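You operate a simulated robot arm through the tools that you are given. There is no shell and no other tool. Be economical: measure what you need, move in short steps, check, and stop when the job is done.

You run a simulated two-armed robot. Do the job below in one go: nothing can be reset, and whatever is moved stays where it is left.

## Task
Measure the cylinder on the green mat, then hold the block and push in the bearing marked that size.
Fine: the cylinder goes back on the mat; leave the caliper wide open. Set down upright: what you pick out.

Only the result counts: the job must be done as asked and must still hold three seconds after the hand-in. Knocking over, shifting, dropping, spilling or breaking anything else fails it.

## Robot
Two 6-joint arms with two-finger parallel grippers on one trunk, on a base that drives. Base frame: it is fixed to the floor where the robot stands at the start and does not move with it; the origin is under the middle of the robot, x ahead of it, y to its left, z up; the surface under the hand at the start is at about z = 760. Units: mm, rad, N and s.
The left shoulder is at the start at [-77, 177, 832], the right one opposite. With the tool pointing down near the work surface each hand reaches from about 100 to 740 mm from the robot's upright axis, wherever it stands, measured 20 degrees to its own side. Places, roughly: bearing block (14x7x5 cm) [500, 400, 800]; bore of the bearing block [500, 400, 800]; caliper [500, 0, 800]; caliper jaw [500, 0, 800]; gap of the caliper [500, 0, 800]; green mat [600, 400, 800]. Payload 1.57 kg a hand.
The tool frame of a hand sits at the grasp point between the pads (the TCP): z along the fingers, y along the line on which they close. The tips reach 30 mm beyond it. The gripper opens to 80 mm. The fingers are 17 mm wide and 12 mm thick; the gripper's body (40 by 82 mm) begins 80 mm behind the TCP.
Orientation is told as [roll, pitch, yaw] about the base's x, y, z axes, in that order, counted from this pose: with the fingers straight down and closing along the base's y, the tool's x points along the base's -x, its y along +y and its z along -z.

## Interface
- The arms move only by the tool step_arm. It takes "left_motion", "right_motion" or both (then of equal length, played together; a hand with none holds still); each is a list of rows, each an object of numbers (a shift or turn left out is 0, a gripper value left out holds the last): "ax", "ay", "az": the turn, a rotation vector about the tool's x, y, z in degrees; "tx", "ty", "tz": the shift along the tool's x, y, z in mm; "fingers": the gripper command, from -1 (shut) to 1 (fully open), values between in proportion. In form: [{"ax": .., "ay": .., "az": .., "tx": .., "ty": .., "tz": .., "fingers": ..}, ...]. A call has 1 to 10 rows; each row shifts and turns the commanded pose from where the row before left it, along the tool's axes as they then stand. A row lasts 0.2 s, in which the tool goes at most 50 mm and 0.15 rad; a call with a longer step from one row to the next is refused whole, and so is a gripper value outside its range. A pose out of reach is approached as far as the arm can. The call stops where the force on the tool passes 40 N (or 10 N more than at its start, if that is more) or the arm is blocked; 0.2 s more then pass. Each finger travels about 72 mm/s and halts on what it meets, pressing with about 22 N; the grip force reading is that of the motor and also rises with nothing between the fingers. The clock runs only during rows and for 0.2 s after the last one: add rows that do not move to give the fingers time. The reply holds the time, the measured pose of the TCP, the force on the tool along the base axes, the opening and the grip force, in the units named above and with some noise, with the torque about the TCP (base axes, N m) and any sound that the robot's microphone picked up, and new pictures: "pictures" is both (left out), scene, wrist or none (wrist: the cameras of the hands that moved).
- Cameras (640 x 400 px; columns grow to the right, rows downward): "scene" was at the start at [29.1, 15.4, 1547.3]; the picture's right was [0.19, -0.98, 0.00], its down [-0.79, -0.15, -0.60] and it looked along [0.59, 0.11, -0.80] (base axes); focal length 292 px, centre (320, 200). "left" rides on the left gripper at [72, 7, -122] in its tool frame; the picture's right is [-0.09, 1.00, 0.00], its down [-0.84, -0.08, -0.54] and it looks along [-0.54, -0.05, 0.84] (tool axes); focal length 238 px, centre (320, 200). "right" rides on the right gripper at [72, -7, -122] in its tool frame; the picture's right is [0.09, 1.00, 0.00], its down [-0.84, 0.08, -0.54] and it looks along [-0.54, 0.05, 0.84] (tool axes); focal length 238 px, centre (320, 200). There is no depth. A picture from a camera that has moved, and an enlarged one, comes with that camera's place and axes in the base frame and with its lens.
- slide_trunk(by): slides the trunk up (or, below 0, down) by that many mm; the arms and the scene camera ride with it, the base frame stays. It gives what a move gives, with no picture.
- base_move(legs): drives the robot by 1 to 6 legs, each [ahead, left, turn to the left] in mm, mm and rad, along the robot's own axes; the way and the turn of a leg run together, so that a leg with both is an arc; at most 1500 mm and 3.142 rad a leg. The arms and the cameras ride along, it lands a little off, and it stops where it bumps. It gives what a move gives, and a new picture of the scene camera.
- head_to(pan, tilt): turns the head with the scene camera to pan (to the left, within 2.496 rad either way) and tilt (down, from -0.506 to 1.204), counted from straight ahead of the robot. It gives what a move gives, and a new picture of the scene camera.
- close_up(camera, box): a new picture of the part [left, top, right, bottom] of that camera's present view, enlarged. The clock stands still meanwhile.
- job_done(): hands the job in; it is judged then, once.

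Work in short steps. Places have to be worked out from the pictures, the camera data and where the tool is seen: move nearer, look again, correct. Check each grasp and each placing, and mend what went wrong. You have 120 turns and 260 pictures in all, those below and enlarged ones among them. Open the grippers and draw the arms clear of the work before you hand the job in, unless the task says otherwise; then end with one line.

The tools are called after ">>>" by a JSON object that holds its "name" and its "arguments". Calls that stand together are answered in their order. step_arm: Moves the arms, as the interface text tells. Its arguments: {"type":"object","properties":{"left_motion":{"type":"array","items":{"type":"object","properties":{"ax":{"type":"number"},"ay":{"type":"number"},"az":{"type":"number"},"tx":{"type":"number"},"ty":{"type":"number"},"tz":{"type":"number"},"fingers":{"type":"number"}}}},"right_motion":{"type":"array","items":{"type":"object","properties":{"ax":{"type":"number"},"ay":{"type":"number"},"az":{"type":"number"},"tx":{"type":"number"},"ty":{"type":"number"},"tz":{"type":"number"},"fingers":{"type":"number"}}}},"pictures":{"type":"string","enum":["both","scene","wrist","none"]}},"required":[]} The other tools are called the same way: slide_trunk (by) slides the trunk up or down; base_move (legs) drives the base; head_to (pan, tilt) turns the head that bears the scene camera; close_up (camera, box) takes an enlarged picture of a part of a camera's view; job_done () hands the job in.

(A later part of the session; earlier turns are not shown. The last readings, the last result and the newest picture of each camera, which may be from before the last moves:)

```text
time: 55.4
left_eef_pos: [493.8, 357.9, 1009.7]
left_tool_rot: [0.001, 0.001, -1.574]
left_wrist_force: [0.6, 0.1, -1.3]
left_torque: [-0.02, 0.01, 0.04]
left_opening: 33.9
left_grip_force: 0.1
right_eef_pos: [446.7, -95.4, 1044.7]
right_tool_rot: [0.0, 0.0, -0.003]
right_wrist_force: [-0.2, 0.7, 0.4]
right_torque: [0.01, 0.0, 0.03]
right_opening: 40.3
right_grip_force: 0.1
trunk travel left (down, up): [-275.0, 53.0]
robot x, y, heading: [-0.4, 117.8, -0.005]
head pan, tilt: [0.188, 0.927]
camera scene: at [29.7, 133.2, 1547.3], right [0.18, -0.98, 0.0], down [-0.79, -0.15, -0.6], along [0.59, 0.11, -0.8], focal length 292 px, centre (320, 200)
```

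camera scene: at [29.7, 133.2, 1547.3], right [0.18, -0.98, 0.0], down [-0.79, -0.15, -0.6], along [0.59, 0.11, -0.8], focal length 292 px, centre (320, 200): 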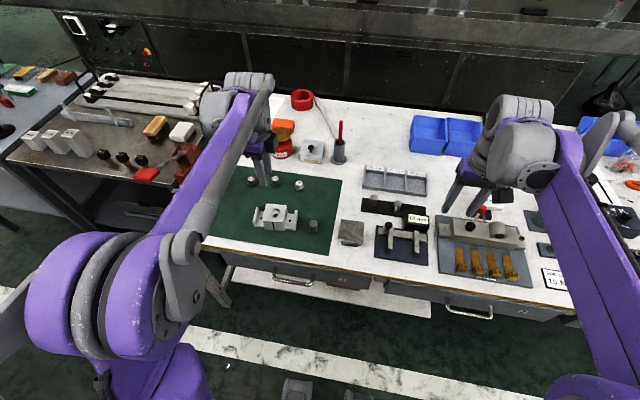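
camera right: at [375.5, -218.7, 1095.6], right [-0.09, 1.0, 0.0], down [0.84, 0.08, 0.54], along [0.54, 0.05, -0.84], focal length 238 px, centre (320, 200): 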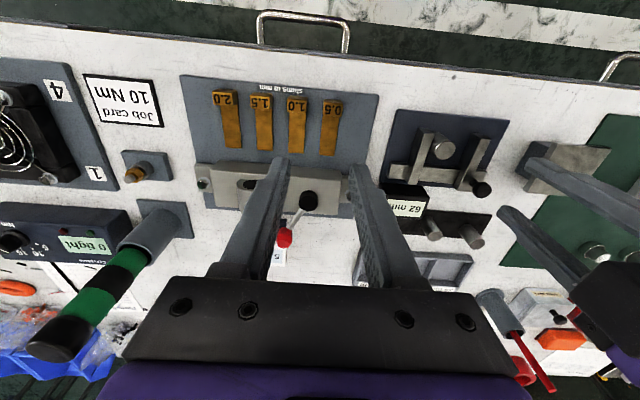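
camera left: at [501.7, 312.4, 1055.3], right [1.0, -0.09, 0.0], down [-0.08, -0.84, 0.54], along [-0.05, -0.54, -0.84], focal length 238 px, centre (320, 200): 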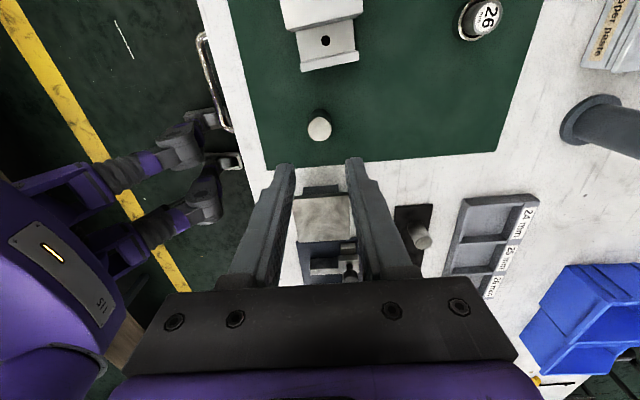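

Clear view of block and parts. I move the left hand over the bearings area and turn the right gripper 90° so its fingers close along x.

>>> {"name": "step_arm", "arguments": {"left_motion": [{"ty": 40}, {"ty": 40}, {"ty": 20, "tx": -20}, {}, {}, {}, {}, {}, {}, {}], "right_motion": [{"az": -8.5}, {"az": -8.5}, {"az": -8.5}, {"az": -8.5}, {"az": -8.5}, {"az": -8.5}, {"az": -8.5}, {"az": -8.5}, {"az": -8.5}, {"az": -8.5}], "pictures": "wrist"}}

>>> {"name": "close_up", "arguments": {"camera": "scene", "box": [220, 160, 350, 250]}}

>>> {"name": "close_up", "arguments": {"camera": "left", "box": [160, 0, 480, 200]}}

```text
time: 57.6
left_eef_pos: [595.0, 339.9, 1009.2]
left_tool_rot: [-0.001, 0.001, -1.574]
left_wrist_force: [-0.3, 0.3, 1.5]
left_torque: [0.01, 0.01, 0.02]
left_opening: 33.7
left_grip_force: 0.0
right_eef_pos: [447.7, -95.8, 1045.8]
right_tool_rot: [-0.001, -0.001, 1.48]
right_wrist_force: [0.1, -0.5, 0.8]
right_torque: [-0.02, 0.01, 0.01]
right_opening: 40.3
right_grip_force: 0.1
trunk travel left (down, up): [-275.0, 53.0]
robot x, y, heading: [0.2, 119.8, -0.001]
head pan, tilt: [0.188, 0.927]
camera right: at [447.1, -169.4, 1166.7], right [-1.0, 0.0, 0.0], down [0.0, 0.84, 0.54], along [0.0, 0.54, -0.84], focal length 238 px, centre (320, 200)
camera left: at [602.9, 411.2, 1131.6], right [1.0, -0.1, 0.0], down [-0.08, -0.84, 0.54], along [-0.05, -0.54, -0.84], focal length 238 px, centre (320, 200)
```

right: 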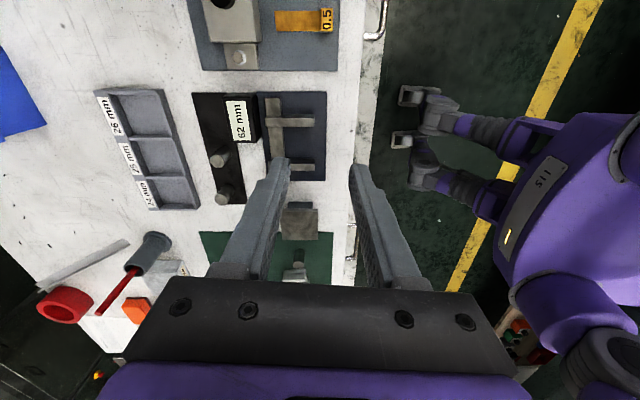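
left: 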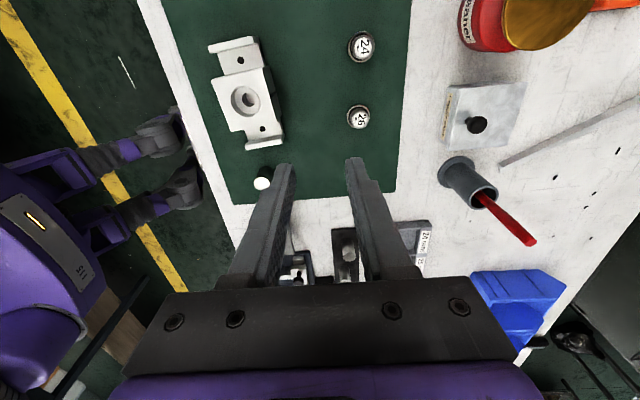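

```text
4.44 times, centred on (285, 205) of scene
camera zoom: at [29.7, 133.1, 1547.3], right [0.18, -0.98, 0.0], down [-0.79, -0.15, -0.6], along [0.59, 0.11, -0.8], focal length 1300 px, centre (476, 178)
```

zoom: 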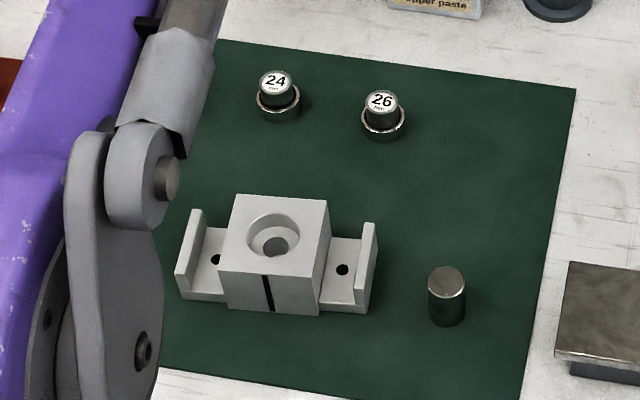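

```text
2.00 times, centred on (320, 100) of left
camera zoom: at [602.9, 411.2, 1131.6], right [1.0, -0.1, 0.0], down [-0.08, -0.84, 0.54], along [-0.05, -0.54, -0.84], focal length 477 px, centre (320, 400)
```

zoom: 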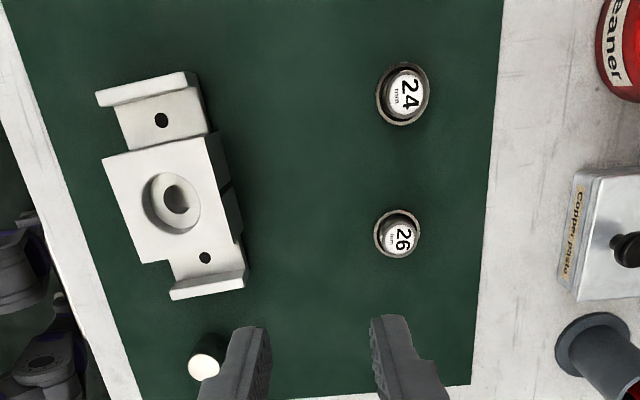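

Block pose: center/bore ≈(501, 359.5), yaw ≈4.5°; -y ear wall mid ≈(506, 294), 58 mm long along x. I send the right hand there leaning 25° away, gripping that ear across x; first yaw alignment and approach high up, with the left hand moved a bit farther off.

>>> {"name": "step_arm", "arguments": {"right_motion": [{"az": -5, "fingers": 1}, {"az": -4.5}, {"tx": -41.8, "ty": -10.5}, {"tx": -41.8, "ty": -10.5}, {"tx": -41.8, "ty": -10.5}, {"tx": -41.8, "ty": -10.5}, {"tx": -41.8, "ty": -10.5}, {"ay": -8.3}, {"ay": -8.3}, {"ay": -8.4}], "left_motion": [{"ty": 40}, {"ty": 10}, {}, {}, {}, {}, {}, {}, {}, {}]}}

```text
time: 59.8
left_eef_pos: [643.9, 338.5, 1009.3]
left_tool_rot: [-0.001, 0.002, -1.574]
left_wrist_force: [1.2, 0.5, -1.0]
left_torque: [-0.01, 0.01, -0.02]
left_opening: 33.9
left_grip_force: 0.0
right_eef_pos: [483.1, 116.5, 1045.2]
right_tool_rot: [0.0, -0.439, 1.645]
right_wrist_force: [0.0, -0.1, -0.2]
right_torque: [0.03, 0.0, 0.02]
right_opening: 80.4
right_grip_force: 0.0
trunk travel left (down, up): [-275.0, 53.0]
robot x, y, heading: [0.3, 114.8, -0.002]
head pan, tilt: [0.188, 0.927]
camera scene: at [29.8, 132.4, 1547.3], right [0.18, -0.98, 0.0], down [-0.79, -0.15, -0.6], along [0.59, 0.11, -0.8], focal length 292 px, centre (320, 200)
camera right: at [498.6, -0.2, 1124.1], right [-0.99, -0.16, -0.04], down [-0.12, 0.52, 0.85], along [-0.11, 0.84, -0.53], focal length 238 px, centre (320, 200)
camera left: at [652.4, 410.4, 1131.4], right [1.0, -0.1, 0.0], down [-0.08, -0.84, 0.54], along [-0.05, -0.54, -0.84], focal length 238 px, centre (320, 200)
```

scene: 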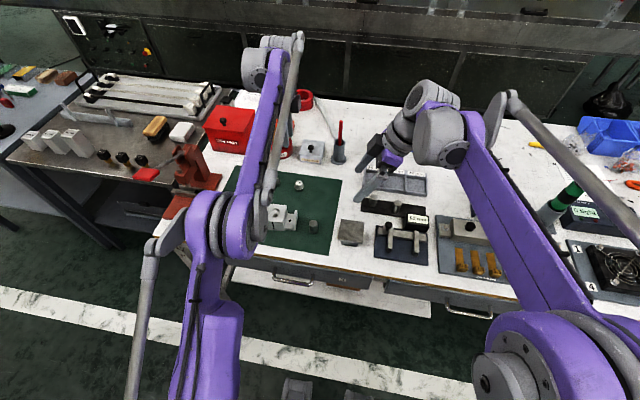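
right: 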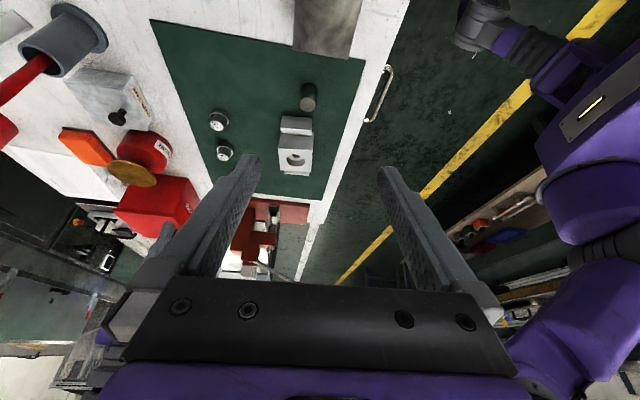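
left: 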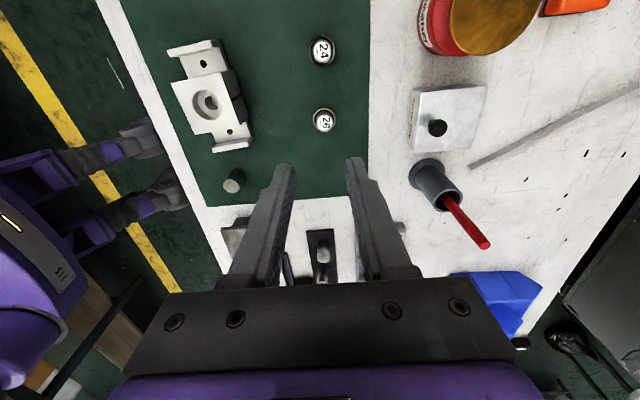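

The left view shows the 26 bearing well. I bring the right hand to the pre-grasp point 100 mm back from the ear.

>>> {"name": "step_arm", "arguments": {"right_motion": [{"tx": -9.6, "ty": -7.1, "tz": 39}, {"tx": -9.6, "ty": -7.1, "tz": 39}, {"tx": -9.6, "ty": -7.1, "tz": 39}, {"tx": -9.6, "ty": -7.1, "tz": 39}, {"tx": -9.6, "ty": -7.1, "tz": 39}, {}], "pictures": "both"}}

>>> {"name": "close_up", "arguments": {"camera": "right", "box": [200, 80, 440, 250]}}

>>> {"name": "close_up", "arguments": {"camera": "scene", "box": [220, 160, 350, 250]}}

>>> {"name": "close_up", "arguments": {"camera": "left", "box": [160, 30, 360, 220]}}

```text
time: 61.2
left_eef_pos: [643.4, 339.8, 1008.8]
left_tool_rot: [0.0, 0.001, -1.573]
left_wrist_force: [0.1, -0.2, -0.4]
left_torque: [-0.01, 0.0, 0.02]
left_opening: 34.2
left_grip_force: 0.0
right_eef_pos: [507.6, 243.6, 888.6]
right_tool_rot: [0.0, -0.437, 1.645]
right_wrist_force: [0.6, 0.4, -1.1]
right_torque: [0.0, 0.01, 0.06]
right_opening: 79.9
right_grip_force: 0.1
trunk travel left (down, up): [-275.0, 53.0]
robot x, y, heading: [-0.2, 118.7, -0.003]
head pan, tilt: [0.188, 0.927]
camera scene: at [29.3, 132.6, 1547.4], right [0.18, -0.98, 0.0], down [-0.79, -0.15, -0.6], along [0.59, 0.11, -0.8], focal length 292 px, centre (320, 200)
camera right: at [523.2, 127.1, 967.2], right [-0.99, -0.16, -0.04], down [-0.12, 0.52, 0.84], along [-0.11, 0.84, -0.53], focal length 238 px, centre (320, 200)
```

scene: 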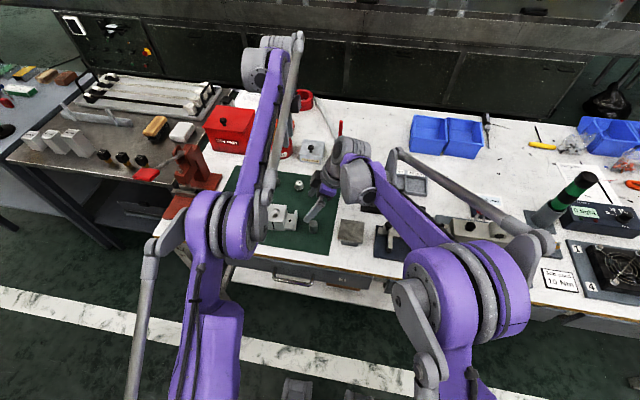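
right: 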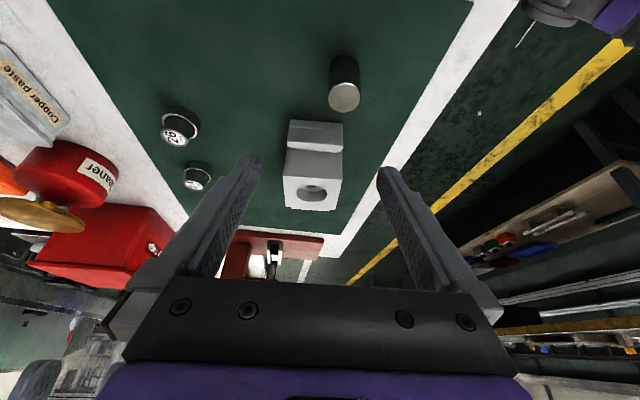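

```text
2.35 times, centred on (320, 165) of right
camera zoom: at [523.2, 127.1, 967.2], right [-0.99, -0.16, -0.04], down [-0.12, 0.52, 0.84], along [-0.11, 0.84, -0.53], focal length 561 px, centre (320, 282)
```

zoom: 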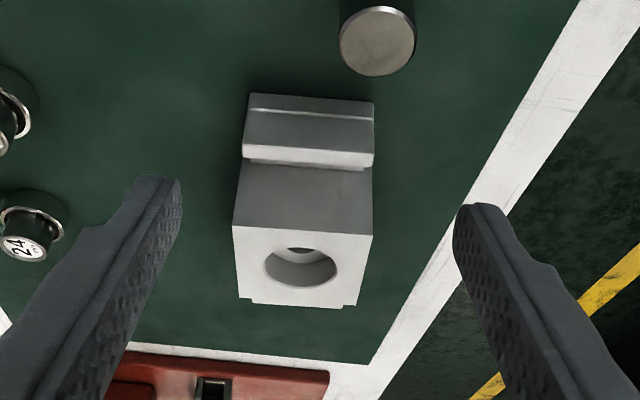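

```text
4.44 times, centred on (285, 205) of scene
camera zoom: at [29.3, 132.6, 1547.4], right [0.18, -0.98, 0.0], down [-0.79, -0.15, -0.6], along [0.59, 0.11, -0.8], focal length 1300 px, centre (476, 178)
```

zoom: 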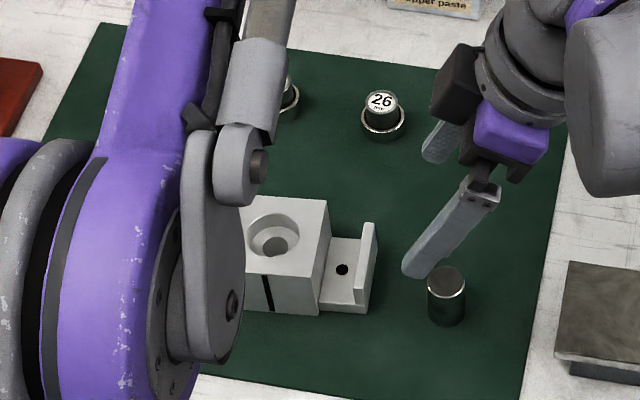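

```text
2.11 times, centred on (260, 125) of left
camera zoom: at [652.0, 410.5, 1131.6], right [1.0, -0.1, 0.0], down [-0.08, -0.84, 0.54], along [-0.05, -0.54, -0.84], focal length 502 px, centre (446, 358)
```

zoom: 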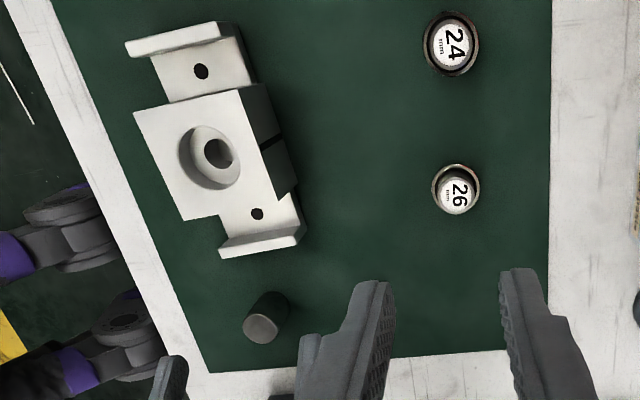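

Fingers straddle the ear wall (x≈486–536, gap 80). I advance along the finger direction.

>>> {"name": "step_arm", "arguments": {"right_motion": [{"tz": 30, "ty": -2}, {"tz": 30}, {"tz": 20}, {"tz": 10}, {}], "pictures": "wrist"}}

>>> {"name": "close_up", "arguments": {"camera": "right", "box": [200, 80, 440, 250]}}

>>> {"name": "close_up", "arguments": {"camera": "left", "box": [160, 30, 360, 220]}}

```text
time: 62.4
left_eef_pos: [645.0, 338.8, 1008.9]
left_tool_rot: [0.0, 0.002, -1.574]
left_wrist_force: [0.6, -0.3, -0.3]
left_torque: [0.02, 0.01, 0.04]
left_opening: 33.9
left_grip_force: 0.1
right_eef_pos: [509.7, 281.6, 805.2]
right_tool_rot: [0.001, -0.435, 1.645]
right_wrist_force: [1.8, 1.3, -0.7]
right_torque: [-0.01, 0.02, 0.0]
right_opening: 80.2
right_grip_force: 0.0
trunk travel left (down, up): [-275.0, 53.0]
robot x, y, heading: [-0.3, 118.0, -0.003]
head pan, tilt: [0.188, 0.927]
camera right: at [524.0, 165.2, 884.9], right [-0.99, -0.16, -0.04], down [-0.12, 0.52, 0.84], along [-0.11, 0.84, -0.53], focal length 238 px, centre (320, 200)
```

right: 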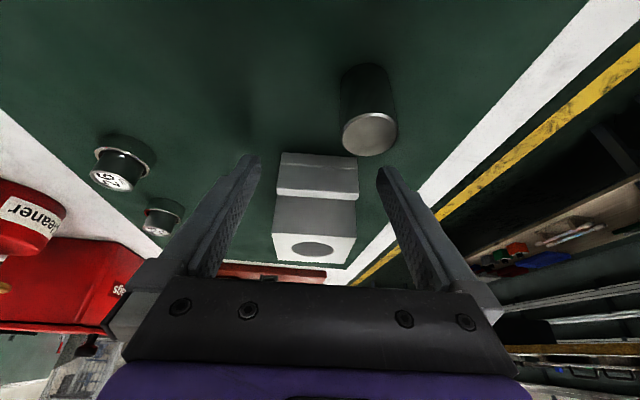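

```text
2.35 times, centred on (320, 165) of right
camera zoom: at [524.0, 165.2, 884.9], right [-0.99, -0.16, -0.04], down [-0.12, 0.52, 0.84], along [-0.11, 0.84, -0.53], focal length 561 px, centre (320, 282)
```

zoom: 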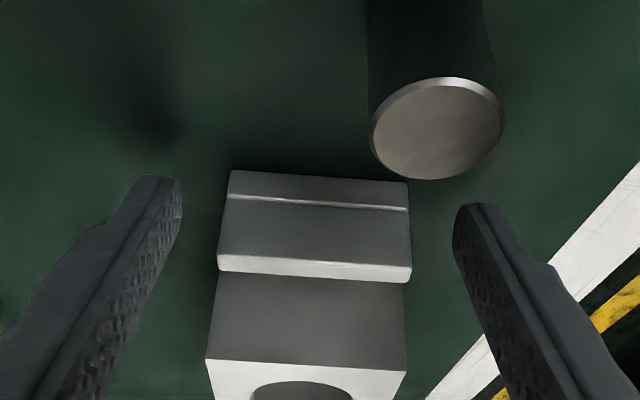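

```text
2.11 times, centred on (260, 125) of left
camera zoom: at [652.3, 410.8, 1131.4], right [1.0, -0.1, 0.0], down [-0.08, -0.84, 0.54], along [-0.05, -0.54, -0.84], focal length 502 px, centre (446, 358)
```

zoom: 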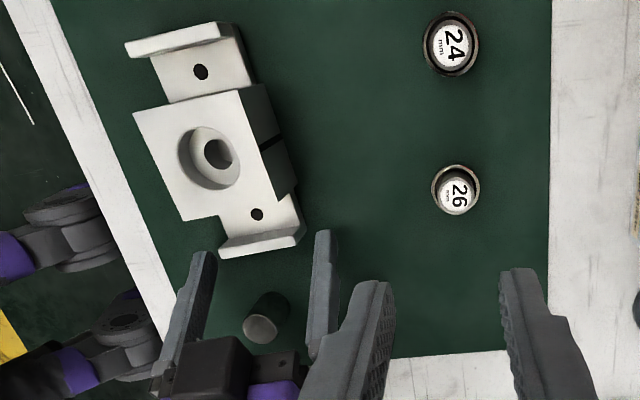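

The wall's outer face is at y≈297, top z≈794. I move 5 mm more inward and 10 mm along the fingers, then close.

>>> {"name": "step_arm", "arguments": {"right_motion": [{"tx": -3, "tz": 5}, {"tx": -2.4, "tz": 5}, {}], "pictures": "none"}}

>>> {"name": "step_arm", "arguments": {"right_motion": [{"fingers": 0.4}, {"fingers": 0.3}, {}], "pictures": "wrist"}}

>>> {"name": "close_up", "arguments": {"camera": "right", "box": [200, 80, 440, 250]}}

>>> {"name": "close_up", "arguments": {"camera": "left", "box": [160, 30, 360, 220]}}

```text
time: 63.2
left_eef_pos: [644.0, 338.7, 1009.1]
left_tool_rot: [0.0, 0.002, -1.575]
left_wrist_force: [0.1, 0.4, 1.5]
left_torque: [-0.02, 0.02, 0.01]
left_opening: 34.1
left_grip_force: 0.2
right_eef_pos: [507.9, 289.9, 800.1]
right_tool_rot: [0.0, -0.436, 1.646]
right_wrist_force: [0.3, 0.2, -0.1]
right_torque: [0.02, 0.01, -0.02]
right_opening: 80.2
right_grip_force: 0.1
trunk travel left (down, up): [-275.0, 53.0]
robot x, y, heading: [1.7, 115.9, -0.004]
head pan, tilt: [0.188, 0.927]
```

```text
time: 64.0
left_eef_pos: [645.4, 339.2, 1008.2]
left_tool_rot: [0.001, 0.002, -1.574]
left_wrist_force: [-0.4, -0.5, -1.2]
left_torque: [0.02, -0.01, 0.02]
left_opening: 34.0
left_grip_force: 0.0
right_eef_pos: [508.3, 291.4, 800.5]
right_tool_rot: [0.0, -0.436, 1.646]
right_wrist_force: [2.3, -0.4, 1.0]
right_torque: [0.02, -0.12, 0.04]
right_opening: 55.8
right_grip_force: 21.9
trunk travel left (down, up): [-275.0, 53.0]
robot x, y, heading: [2.0, 118.9, 0.003]
head pan, tilt: [0.188, 0.927]
camera right: at [523.3, 174.9, 878.8], right [-0.99, -0.16, -0.04], down [-0.12, 0.52, 0.84], along [-0.11, 0.84, -0.53], focal length 238 px, centre (320, 200)
```

right: 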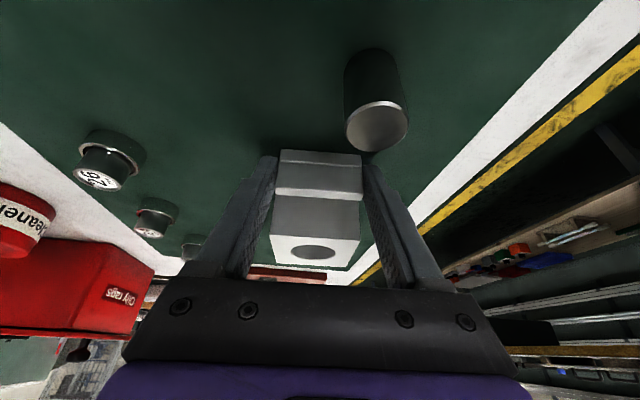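

```text
2.35 times, centred on (320, 165) of right
camera zoom: at [523.3, 174.9, 878.8], right [-0.99, -0.16, -0.04], down [-0.12, 0.52, 0.84], along [-0.11, 0.84, -0.53], focal length 561 px, centre (320, 282)
```

zoom: 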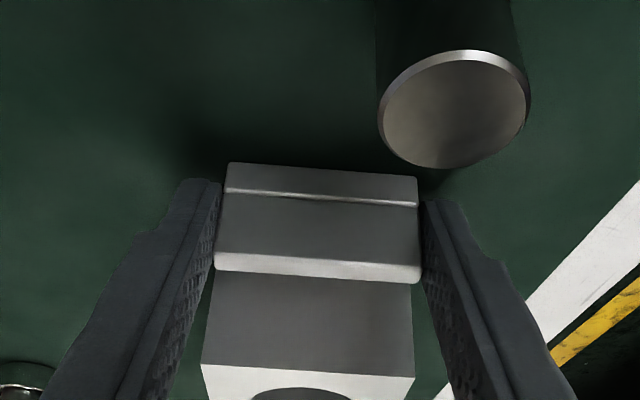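

```text
2.11 times, centred on (260, 125) of left
camera zoom: at [652.5, 410.9, 1131.2], right [1.0, -0.1, 0.0], down [-0.08, -0.84, 0.54], along [-0.05, -0.54, -0.84], focal length 502 px, centre (446, 358)
```

zoom: 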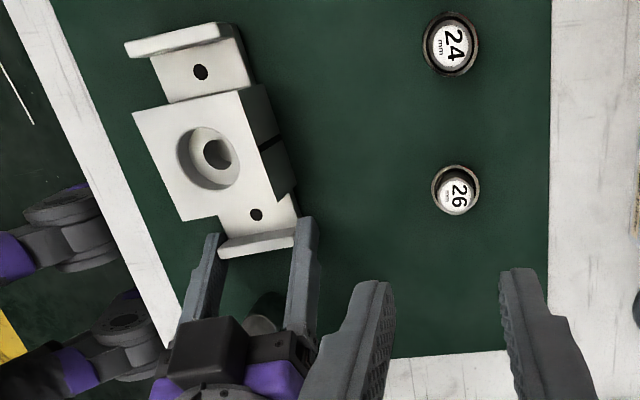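

The block's ear is held (55.8 mm, 22 N) and nothing moved. Now I take the left hand down above the 26 bearing at about (650, 321) and look.

>>> {"name": "step_arm", "arguments": {"left_motion": [{"tx": -9, "ty": 3, "tz": 35}, {"tx": -9, "ty": 2, "tz": 35}, {"tz": 35}, {}], "pictures": "wrist"}}

>>> {"name": "close_up", "arguments": {"camera": "left", "box": [240, 60, 400, 180]}}

>>> {"name": "close_up", "arguments": {"camera": "scene", "box": [240, 150, 340, 240]}}

```text
time: 65.0
left_eef_pos: [650.4, 318.2, 904.4]
left_tool_rot: [-0.002, 0.001, -1.575]
left_wrist_force: [-1.3, -0.3, -0.9]
left_torque: [-0.01, -0.02, 0.01]
left_opening: 33.9
left_grip_force: 0.0
right_eef_pos: [508.7, 291.6, 799.2]
right_tool_rot: [-0.001, -0.435, 1.647]
right_wrist_force: [1.4, 0.0, 0.4]
right_torque: [0.03, -0.17, -0.06]
right_opening: 56.2
right_grip_force: 22.0
trunk travel left (down, up): [-275.0, 53.0]
robot x, y, heading: [-0.5, 118.4, -0.005]
head pan, tilt: [0.188, 0.927]
camera left: at [658.5, 389.2, 1026.5], right [1.0, -0.1, 0.0], down [-0.08, -0.84, 0.54], along [-0.05, -0.54, -0.84], focal length 238 px, centre (320, 200)
```

left: 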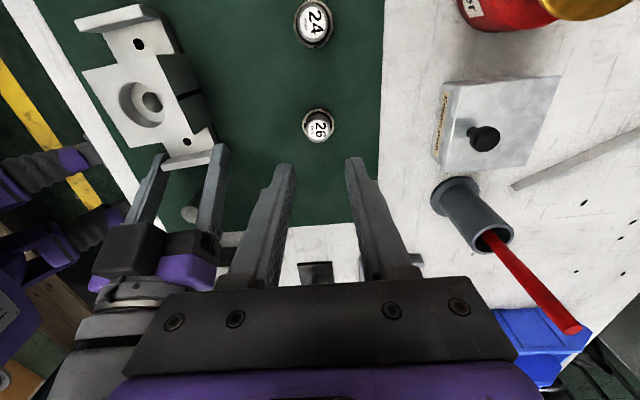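

```text
3.33 times, centred on (320, 120) of left
camera zoom: at [658.5, 389.2, 1026.5], right [1.0, -0.1, 0.0], down [-0.08, -0.84, 0.54], along [-0.05, -0.54, -0.84], focal length 794 px, centre (320, 467)
```

zoom: 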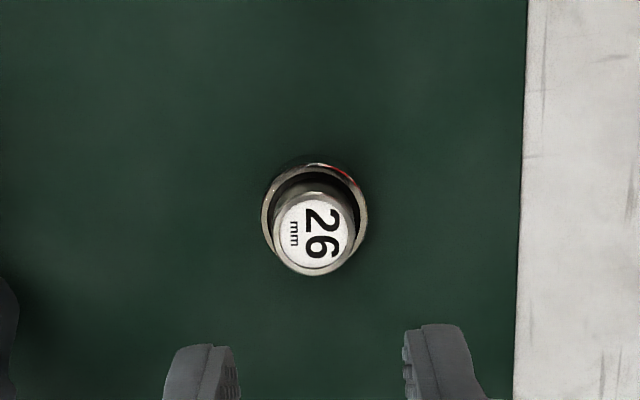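

```text
4.44 times, centred on (290, 195) of scene
camera zoom: at [29.8, 133.0, 1547.4], right [0.18, -0.98, 0.0], down [-0.79, -0.15, -0.6], along [0.59, 0.11, -0.8], focal length 1300 px, centre (453, 222)
```

zoom: 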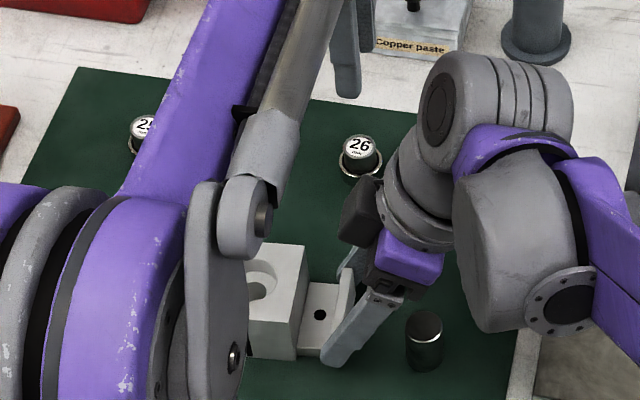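

Bearing at (650.5, 319.5): ring Ø≈34 up to z≈772, cap Ø≈24 up to z≈790. I lower around the cap.

>>> {"name": "step_arm", "arguments": {"left_motion": [{"tx": 1.3, "tz": 40}, {"tz": 35}, {"tz": 15}, {}], "pictures": "wrist"}}

>>> {"name": "close_up", "arguments": {"camera": "left", "box": [240, 100, 400, 220]}}

```text
time: 66.0
left_eef_pos: [650.0, 322.2, 815.1]
left_tool_rot: [-0.001, 0.002, -1.574]
left_wrist_force: [1.3, 0.9, -0.4]
left_torque: [0.04, 0.01, 0.01]
left_opening: 33.8
left_grip_force: 0.0
right_eef_pos: [507.7, 291.1, 798.1]
right_tool_rot: [0.0, -0.437, 1.646]
right_wrist_force: [-1.4, -2.0, 0.1]
right_torque: [0.04, 0.0, 0.18]
right_opening: 55.7
right_grip_force: 21.8
trunk travel left (down, up): [-275.0, 53.0]
robot x, y, heading: [-0.6, 121.8, 0.002]
head pan, tilt: [0.188, 0.927]
camera left: at [658.2, 393.9, 936.7], right [1.0, -0.1, 0.0], down [-0.08, -0.84, 0.54], along [-0.05, -0.54, -0.84], focal length 238 px, centre (320, 200)
```

left: 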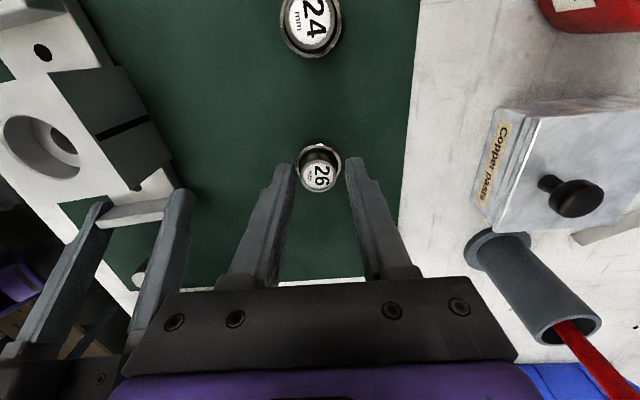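

```text
3.33 times, centred on (320, 160) of left
camera zoom: at [658.2, 393.9, 936.7], right [1.0, -0.1, 0.0], down [-0.08, -0.84, 0.54], along [-0.05, -0.54, -0.84], focal length 794 px, centre (320, 333)
```

zoom: 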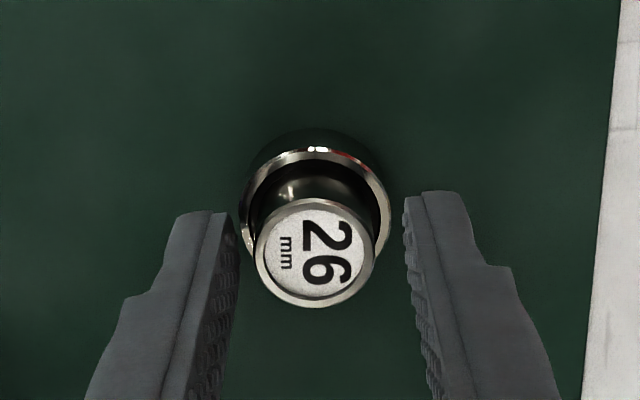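

Well centred over the cap. I lower in small steps until the tips nearly meet the ring, then close.

>>> {"name": "step_arm", "arguments": {"left_motion": [{"tx": -1, "ty": -0.7, "tz": 5}, {"tz": 3}, {}], "pictures": "none"}}

>>> {"name": "step_arm", "arguments": {"left_motion": [{"tz": 1.5}, {"tz": 1}, {}], "pictures": "wrist"}}

>>> {"name": "close_up", "arguments": {"camera": "left", "box": [240, 100, 400, 220]}}

```text
time: 66.8
left_eef_pos: [648.9, 319.5, 807.4]
left_tool_rot: [0.001, 0.002, -1.575]
left_wrist_force: [0.9, 0.0, 0.0]
left_torque: [0.0, -0.02, -0.01]
left_opening: 34.0
left_grip_force: 0.1
right_eef_pos: [509.3, 291.2, 800.0]
right_tool_rot: [0.0, -0.436, 1.645]
right_wrist_force: [-1.8, -2.0, 0.1]
right_torque: [-0.11, 0.03, 0.12]
right_opening: 55.6
right_grip_force: 22.1
trunk travel left (down, up): [-275.0, 53.0]
robot x, y, heading: [1.6, 117.0, -0.002]
head pan, tilt: [0.188, 0.927]
```

```text
time: 67.6
left_eef_pos: [647.5, 320.2, 805.4]
left_tool_rot: [0.0, 0.001, -1.575]
left_wrist_force: [0.3, 0.1, -0.5]
left_torque: [0.01, -0.03, 0.02]
left_opening: 34.5
left_grip_force: 0.1
right_eef_pos: [508.2, 291.5, 798.8]
right_tool_rot: [0.002, -0.437, 1.646]
right_wrist_force: [0.7, -1.0, -0.2]
right_torque: [-0.21, 0.0, 0.04]
right_opening: 56.1
right_grip_force: 21.7
trunk travel left (down, up): [-275.0, 53.0]
robot x, y, heading: [2.4, 115.6, -0.003]
head pan, tilt: [0.188, 0.927]
camera left: at [655.6, 392.4, 926.9], right [1.0, -0.1, 0.0], down [-0.08, -0.84, 0.54], along [-0.05, -0.54, -0.84], focal length 238 px, centre (320, 200)
```

left: 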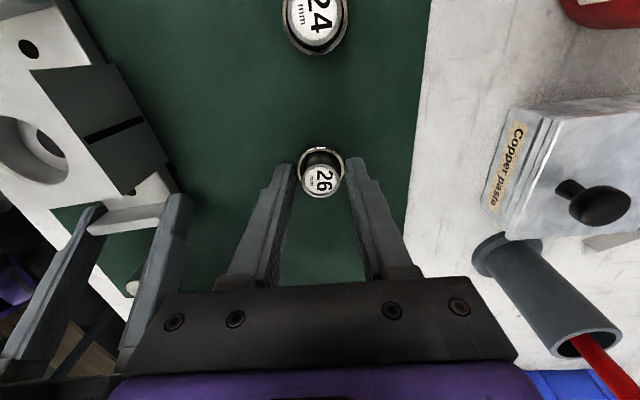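

```text
3.33 times, centred on (320, 160) of left
camera zoom: at [655.6, 392.4, 926.9], right [1.0, -0.1, 0.0], down [-0.08, -0.84, 0.54], along [-0.05, -0.54, -0.84], focal length 794 px, centre (320, 333)
```

zoom: 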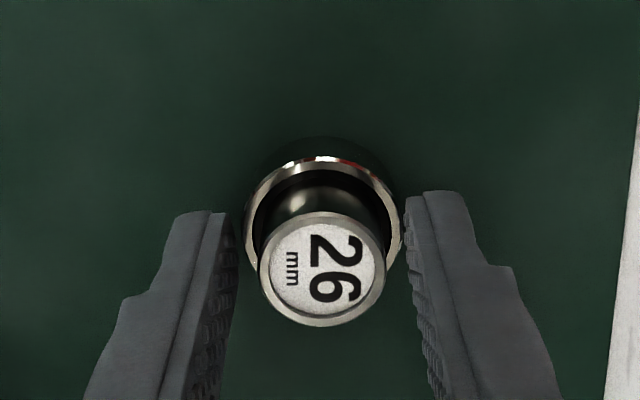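

Centred. I lower the last millimetres toward the ring.

>>> {"name": "step_arm", "arguments": {"left_motion": [{"tz": 1}, {"tz": 1}, {}], "pictures": "none"}}

>>> {"name": "step_arm", "arguments": {"left_motion": [{"tz": 1}, {}], "pictures": "none"}}

>>> {"name": "step_arm", "arguments": {"left_motion": [{"fingers": -1}, {}, {}, {}], "pictures": "wrist"}}

>>> {"name": "close_up", "arguments": {"camera": "left", "box": [240, 100, 400, 220]}}

```text
time: 68.4
left_eef_pos: [647.4, 319.5, 803.5]
left_tool_rot: [-0.001, 0.001, -1.575]
left_wrist_force: [0.1, 0.0, -0.7]
left_torque: [-0.02, -0.03, 0.0]
left_opening: 34.2
left_grip_force: 0.4
right_eef_pos: [507.6, 292.0, 799.1]
right_tool_rot: [0.0, -0.436, 1.644]
right_wrist_force: [0.6, -1.5, 0.2]
right_torque: [-0.08, -0.05, 0.05]
right_opening: 56.0
right_grip_force: 21.7
trunk travel left (down, up): [-275.0, 53.0]
robot x, y, heading: [2.2, 115.9, -0.01]
head pan, tilt: [0.188, 0.927]
```

```text
time: 69.0
left_eef_pos: [648.3, 319.4, 801.6]
left_tool_rot: [0.001, 0.0, -1.575]
left_wrist_force: [0.5, -0.8, 0.2]
left_torque: [0.01, 0.0, 0.03]
left_opening: 34.2
left_grip_force: 0.7
right_eef_pos: [508.4, 291.6, 798.5]
right_tool_rot: [0.0, -0.437, 1.645]
right_wrist_force: [2.3, -0.8, 0.0]
right_torque: [-0.02, -0.03, 0.01]
right_opening: 56.0
right_grip_force: 22.1
trunk travel left (down, up): [-275.0, 53.0]
robot x, y, heading: [0.9, 119.7, -0.003]
head pan, tilt: [0.188, 0.927]
```

```text
time: 70.0
left_eef_pos: [647.5, 320.5, 801.9]
left_tool_rot: [-0.001, 0.003, -1.574]
left_wrist_force: [0.1, -0.1, 0.1]
left_torque: [-0.03, 0.02, 0.03]
left_opening: 32.9
left_grip_force: 21.1
right_eef_pos: [507.3, 291.5, 798.9]
right_tool_rot: [0.0, -0.436, 1.644]
right_wrist_force: [1.3, -0.9, 0.5]
right_torque: [0.01, -0.13, -0.01]
right_opening: 56.1
right_grip_force: 21.2
trunk travel left (down, up): [-275.0, 53.0]
robot x, y, heading: [-0.7, 120.2, -0.004]
head pan, tilt: [0.188, 0.927]
camera left: at [655.7, 392.3, 924.4], right [1.0, -0.1, 0.0], down [-0.08, -0.84, 0.54], along [-0.05, -0.54, -0.84], focal length 238 px, centre (320, 200)
```

left: 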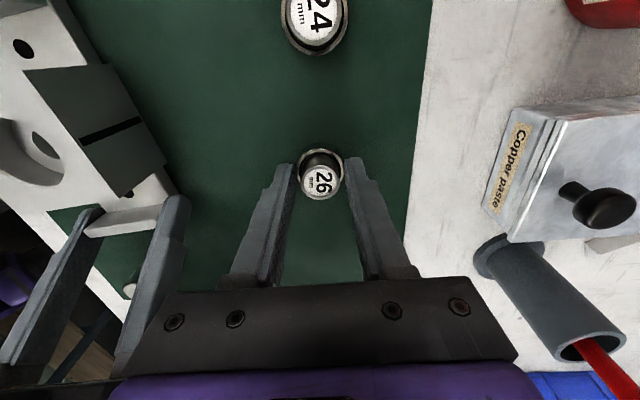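

```text
3.33 times, centred on (320, 160) of left
camera zoom: at [655.7, 392.3, 924.4], right [1.0, -0.1, 0.0], down [-0.08, -0.84, 0.54], along [-0.05, -0.54, -0.84], focal length 794 px, centre (320, 333)
```

zoom: 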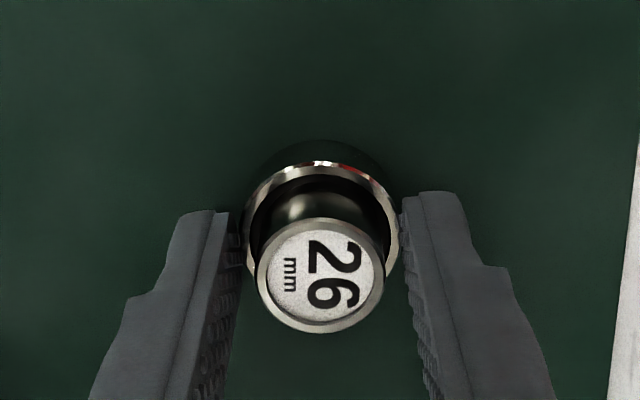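

The fingers met the ring's rim (32.9). For insertion I want the cap instead: open, rise 7 mm, close again.

>>> {"name": "step_arm", "arguments": {"left_motion": [{"fingers": -0.1}, {}, {"tz": -4}, {"tz": -3}, {"fingers": -1}, {}, {}, {}], "pictures": "wrist"}}

>>> {"name": "close_up", "arguments": {"camera": "left", "box": [240, 100, 400, 220]}}

```text
time: 71.8
left_eef_pos: [648.7, 320.0, 809.3]
left_tool_rot: [0.0, 0.002, -1.575]
left_wrist_force: [-0.7, 0.0, 0.5]
left_torque: [0.01, -0.01, -0.03]
left_opening: 23.8
left_grip_force: 21.7
right_eef_pos: [507.9, 290.4, 799.9]
right_tool_rot: [-0.001, -0.436, 1.645]
right_wrist_force: [1.9, -0.9, 0.5]
right_torque: [0.0, -0.05, 0.06]
right_opening: 55.7
right_grip_force: 22.2
trunk travel left (down, up): [-275.0, 53.0]
robot x, y, heading: [0.2, 116.3, 0.001]
head pan, tilt: [0.188, 0.927]
camera left: at [656.0, 391.7, 931.7], right [1.0, -0.1, 0.0], down [-0.08, -0.84, 0.54], along [-0.05, -0.54, -0.84], focal length 238 px, centre (320, 200)
```

left: 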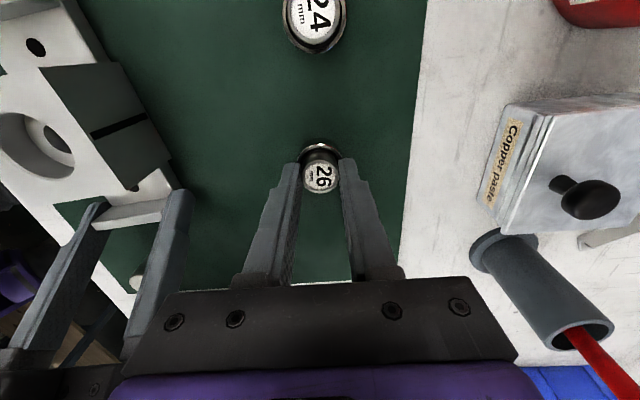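

```text
3.33 times, centred on (320, 160) of left
camera zoom: at [656.0, 391.7, 931.7], right [1.0, -0.1, 0.0], down [-0.08, -0.84, 0.54], along [-0.05, -0.54, -0.84], focal length 794 px, centre (320, 333)
```

zoom: 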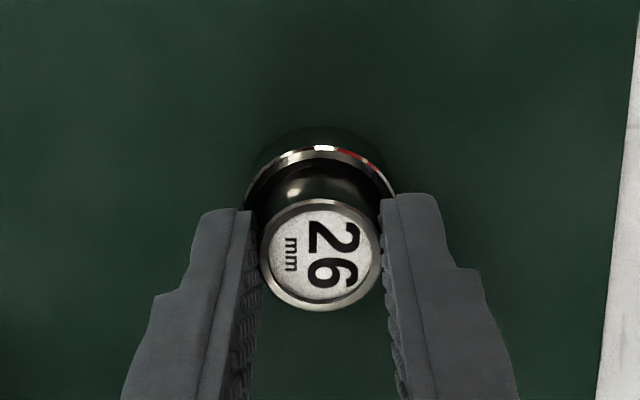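

Cap gripped (23.8 mm). I lift and carry the bearing to a viewing spot beside the bore.

>>> {"name": "step_arm", "arguments": {"left_motion": [{"tz": -30}, {"tz": -40}, {"tz": -30}, {"ty": -30, "tx": 14}, {"ty": -30, "tx": 14}, {"ty": -30, "tx": 12}, {}]}}

>>> {"name": "close_up", "arguments": {"camera": "left", "box": [160, 80, 360, 230]}}

>>> {"name": "close_up", "arguments": {"camera": "right", "box": [200, 100, 440, 280]}}

>>> {"name": "close_up", "arguments": {"camera": "scene", "box": [240, 150, 340, 240]}}

```text
time: 73.4
left_eef_pos: [557.6, 361.1, 908.9]
left_tool_rot: [-0.001, 0.002, -1.575]
left_wrist_force: [0.4, -0.5, -1.3]
left_torque: [0.0, -0.01, -0.04]
left_opening: 24.1
left_grip_force: 21.8
right_eef_pos: [508.8, 291.0, 799.4]
right_tool_rot: [0.001, -0.436, 1.646]
right_wrist_force: [-2.2, -2.4, 0.5]
right_torque: [0.07, -0.01, 0.19]
right_opening: 55.8
right_grip_force: 22.1
trunk travel left (down, up): [-275.0, 53.0]
robot x, y, heading: [-0.7, 117.9, -0.006]
head pan, tilt: [0.188, 0.927]
camera scene: at [29.7, 132.8, 1547.3], right [0.18, -0.98, 0.0], down [-0.79, -0.15, -0.6], along [0.59, 0.11, -0.8], focal length 292 px, centre (320, 200)
camera left: at [565.9, 433.4, 1030.6], right [1.0, -0.1, 0.0], down [-0.08, -0.84, 0.54], along [-0.05, -0.54, -0.84], focal length 238 px, centre (320, 200)
```

scene: 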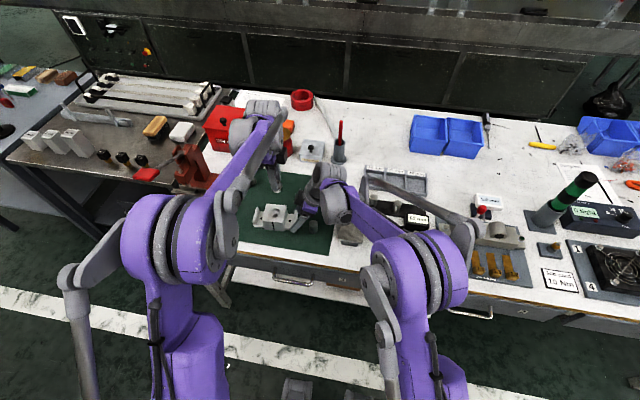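
left: 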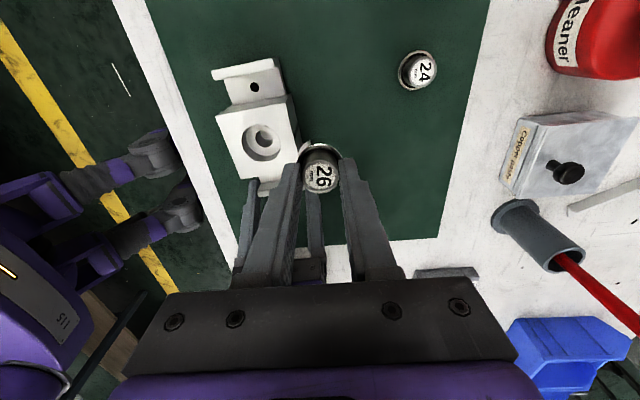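

```text
2.67 times, centred on (260, 155) of left
camera zoom: at [565.9, 433.4, 1030.6], right [1.0, -0.1, 0.0], down [-0.08, -0.84, 0.54], along [-0.05, -0.54, -0.84], focal length 636 px, centre (480, 320)
```

zoom: 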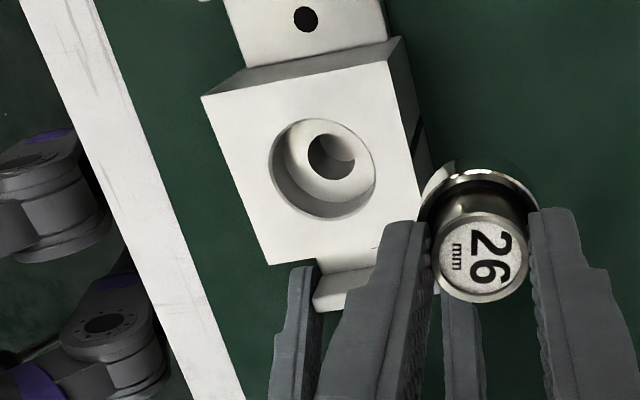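

```text
2.22 times, centred on (320, 190) of right
camera zoom: at [522.9, 174.8, 878.8], right [-0.99, -0.16, -0.04], down [-0.12, 0.52, 0.84], along [-0.11, 0.84, -0.53], focal length 530 px, centre (320, 222)
```

zoom: 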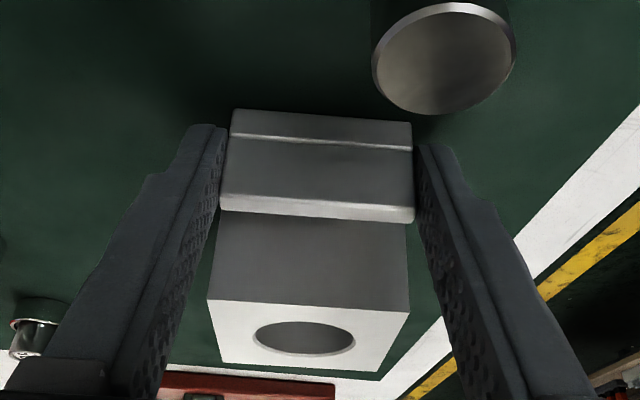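

```text
4.44 times, centred on (290, 195) of scene
camera zoom: at [29.7, 132.8, 1547.3], right [0.18, -0.98, 0.0], down [-0.79, -0.15, -0.6], along [0.59, 0.11, -0.8], focal length 1300 px, centre (453, 222)
```

zoom: 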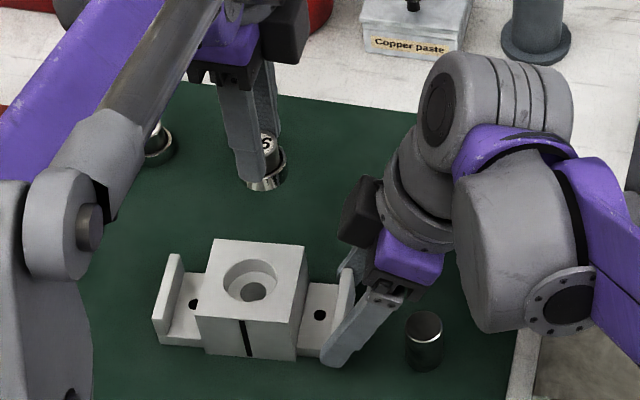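

Triangulating the bore rim with block top z≈812: it lies about 55.5 mm in -x and 1.4 mm in +y of the left TCP. I move over it and lower to about 20 mm above the rim.

>>> {"name": "step_arm", "arguments": {"left_motion": [{"ty": -28, "tx": 0.7}, {"ty": -27.5, "tx": 0.7}, {"tz": 15}, {"tz": 14}, {}, {}]}}

>>> {"name": "close_up", "arguments": {"camera": "left", "box": [240, 90, 400, 210]}}

>>> {"name": "close_up", "arguments": {"camera": "right", "box": [220, 180, 420, 320]}}

>>> {"name": "close_up", "arguments": {"camera": "scene", "box": [250, 180, 310, 235]}}

```text
time: 74.8
left_eef_pos: [503.1, 361.4, 880.6]
left_tool_rot: [0.001, 0.001, -1.573]
left_wrist_force: [-0.6, -0.5, -1.2]
left_torque: [0.0, 0.01, -0.02]
left_opening: 24.1
left_grip_force: 21.6
right_eef_pos: [507.5, 290.6, 799.2]
right_tool_rot: [0.0, -0.435, 1.645]
right_wrist_force: [-0.1, -1.4, -0.4]
right_torque: [-0.01, 0.05, 0.14]
right_opening: 56.1
right_grip_force: 22.6
trunk travel left (down, up): [-275.0, 53.0]
robot x, y, heading: [-0.3, 117.2, -0.002]
head pan, tilt: [0.188, 0.927]
camera scene: at [29.7, 133.0, 1547.3], right [0.18, -0.98, 0.0], down [-0.79, -0.15, -0.6], along [0.59, 0.11, -0.8], focal length 292 px, centre (320, 200)
camera left: at [511.1, 433.5, 1001.9], right [1.0, -0.1, 0.0], down [-0.08, -0.84, 0.54], along [-0.05, -0.54, -0.84], focal length 238 px, centre (320, 200)
```

scene: 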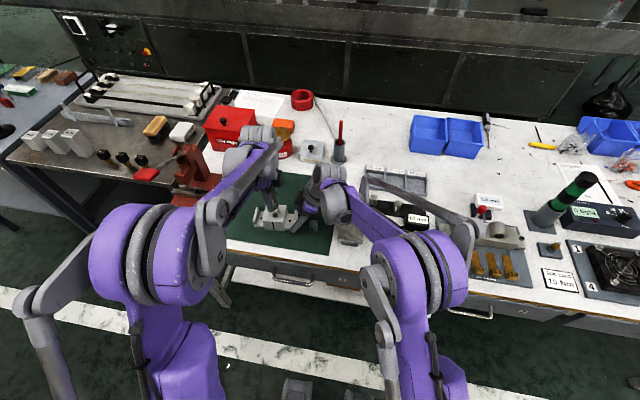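
left: 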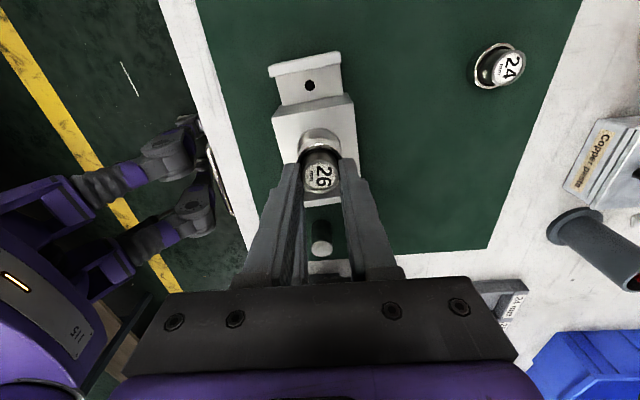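

```text
3.33 times, centred on (320, 150) of left
camera zoom: at [511.1, 433.5, 1001.9], right [1.0, -0.1, 0.0], down [-0.08, -0.84, 0.54], along [-0.05, -0.54, -0.84], focal length 794 px, centre (320, 367)
```

zoom: 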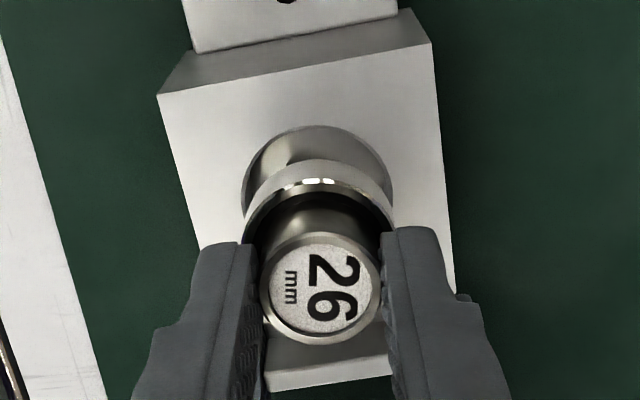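

```text
2.86 times, centred on (320, 250) of right
camera zoom: at [523.1, 174.8, 878.8], right [-0.99, -0.16, -0.04], down [-0.12, 0.52, 0.84], along [-0.11, 0.84, -0.53], focal length 681 px, centre (320, 57)
```

zoom: 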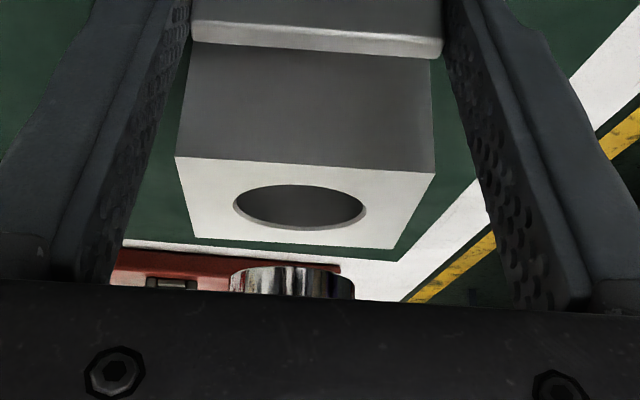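

```text
7.27 times, centred on (280, 208) of scene
camera zoom: at [29.7, 133.0, 1547.3], right [0.18, -0.98, 0.0], down [-0.79, -0.15, -0.6], along [0.59, 0.11, -0.8], focal length 2127 px, centre (611, 146)
```

zoom: 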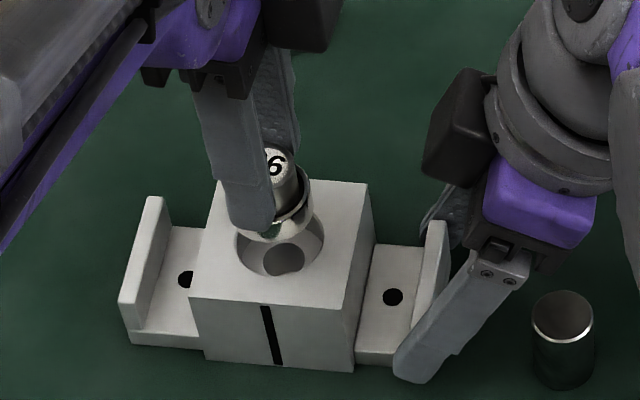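

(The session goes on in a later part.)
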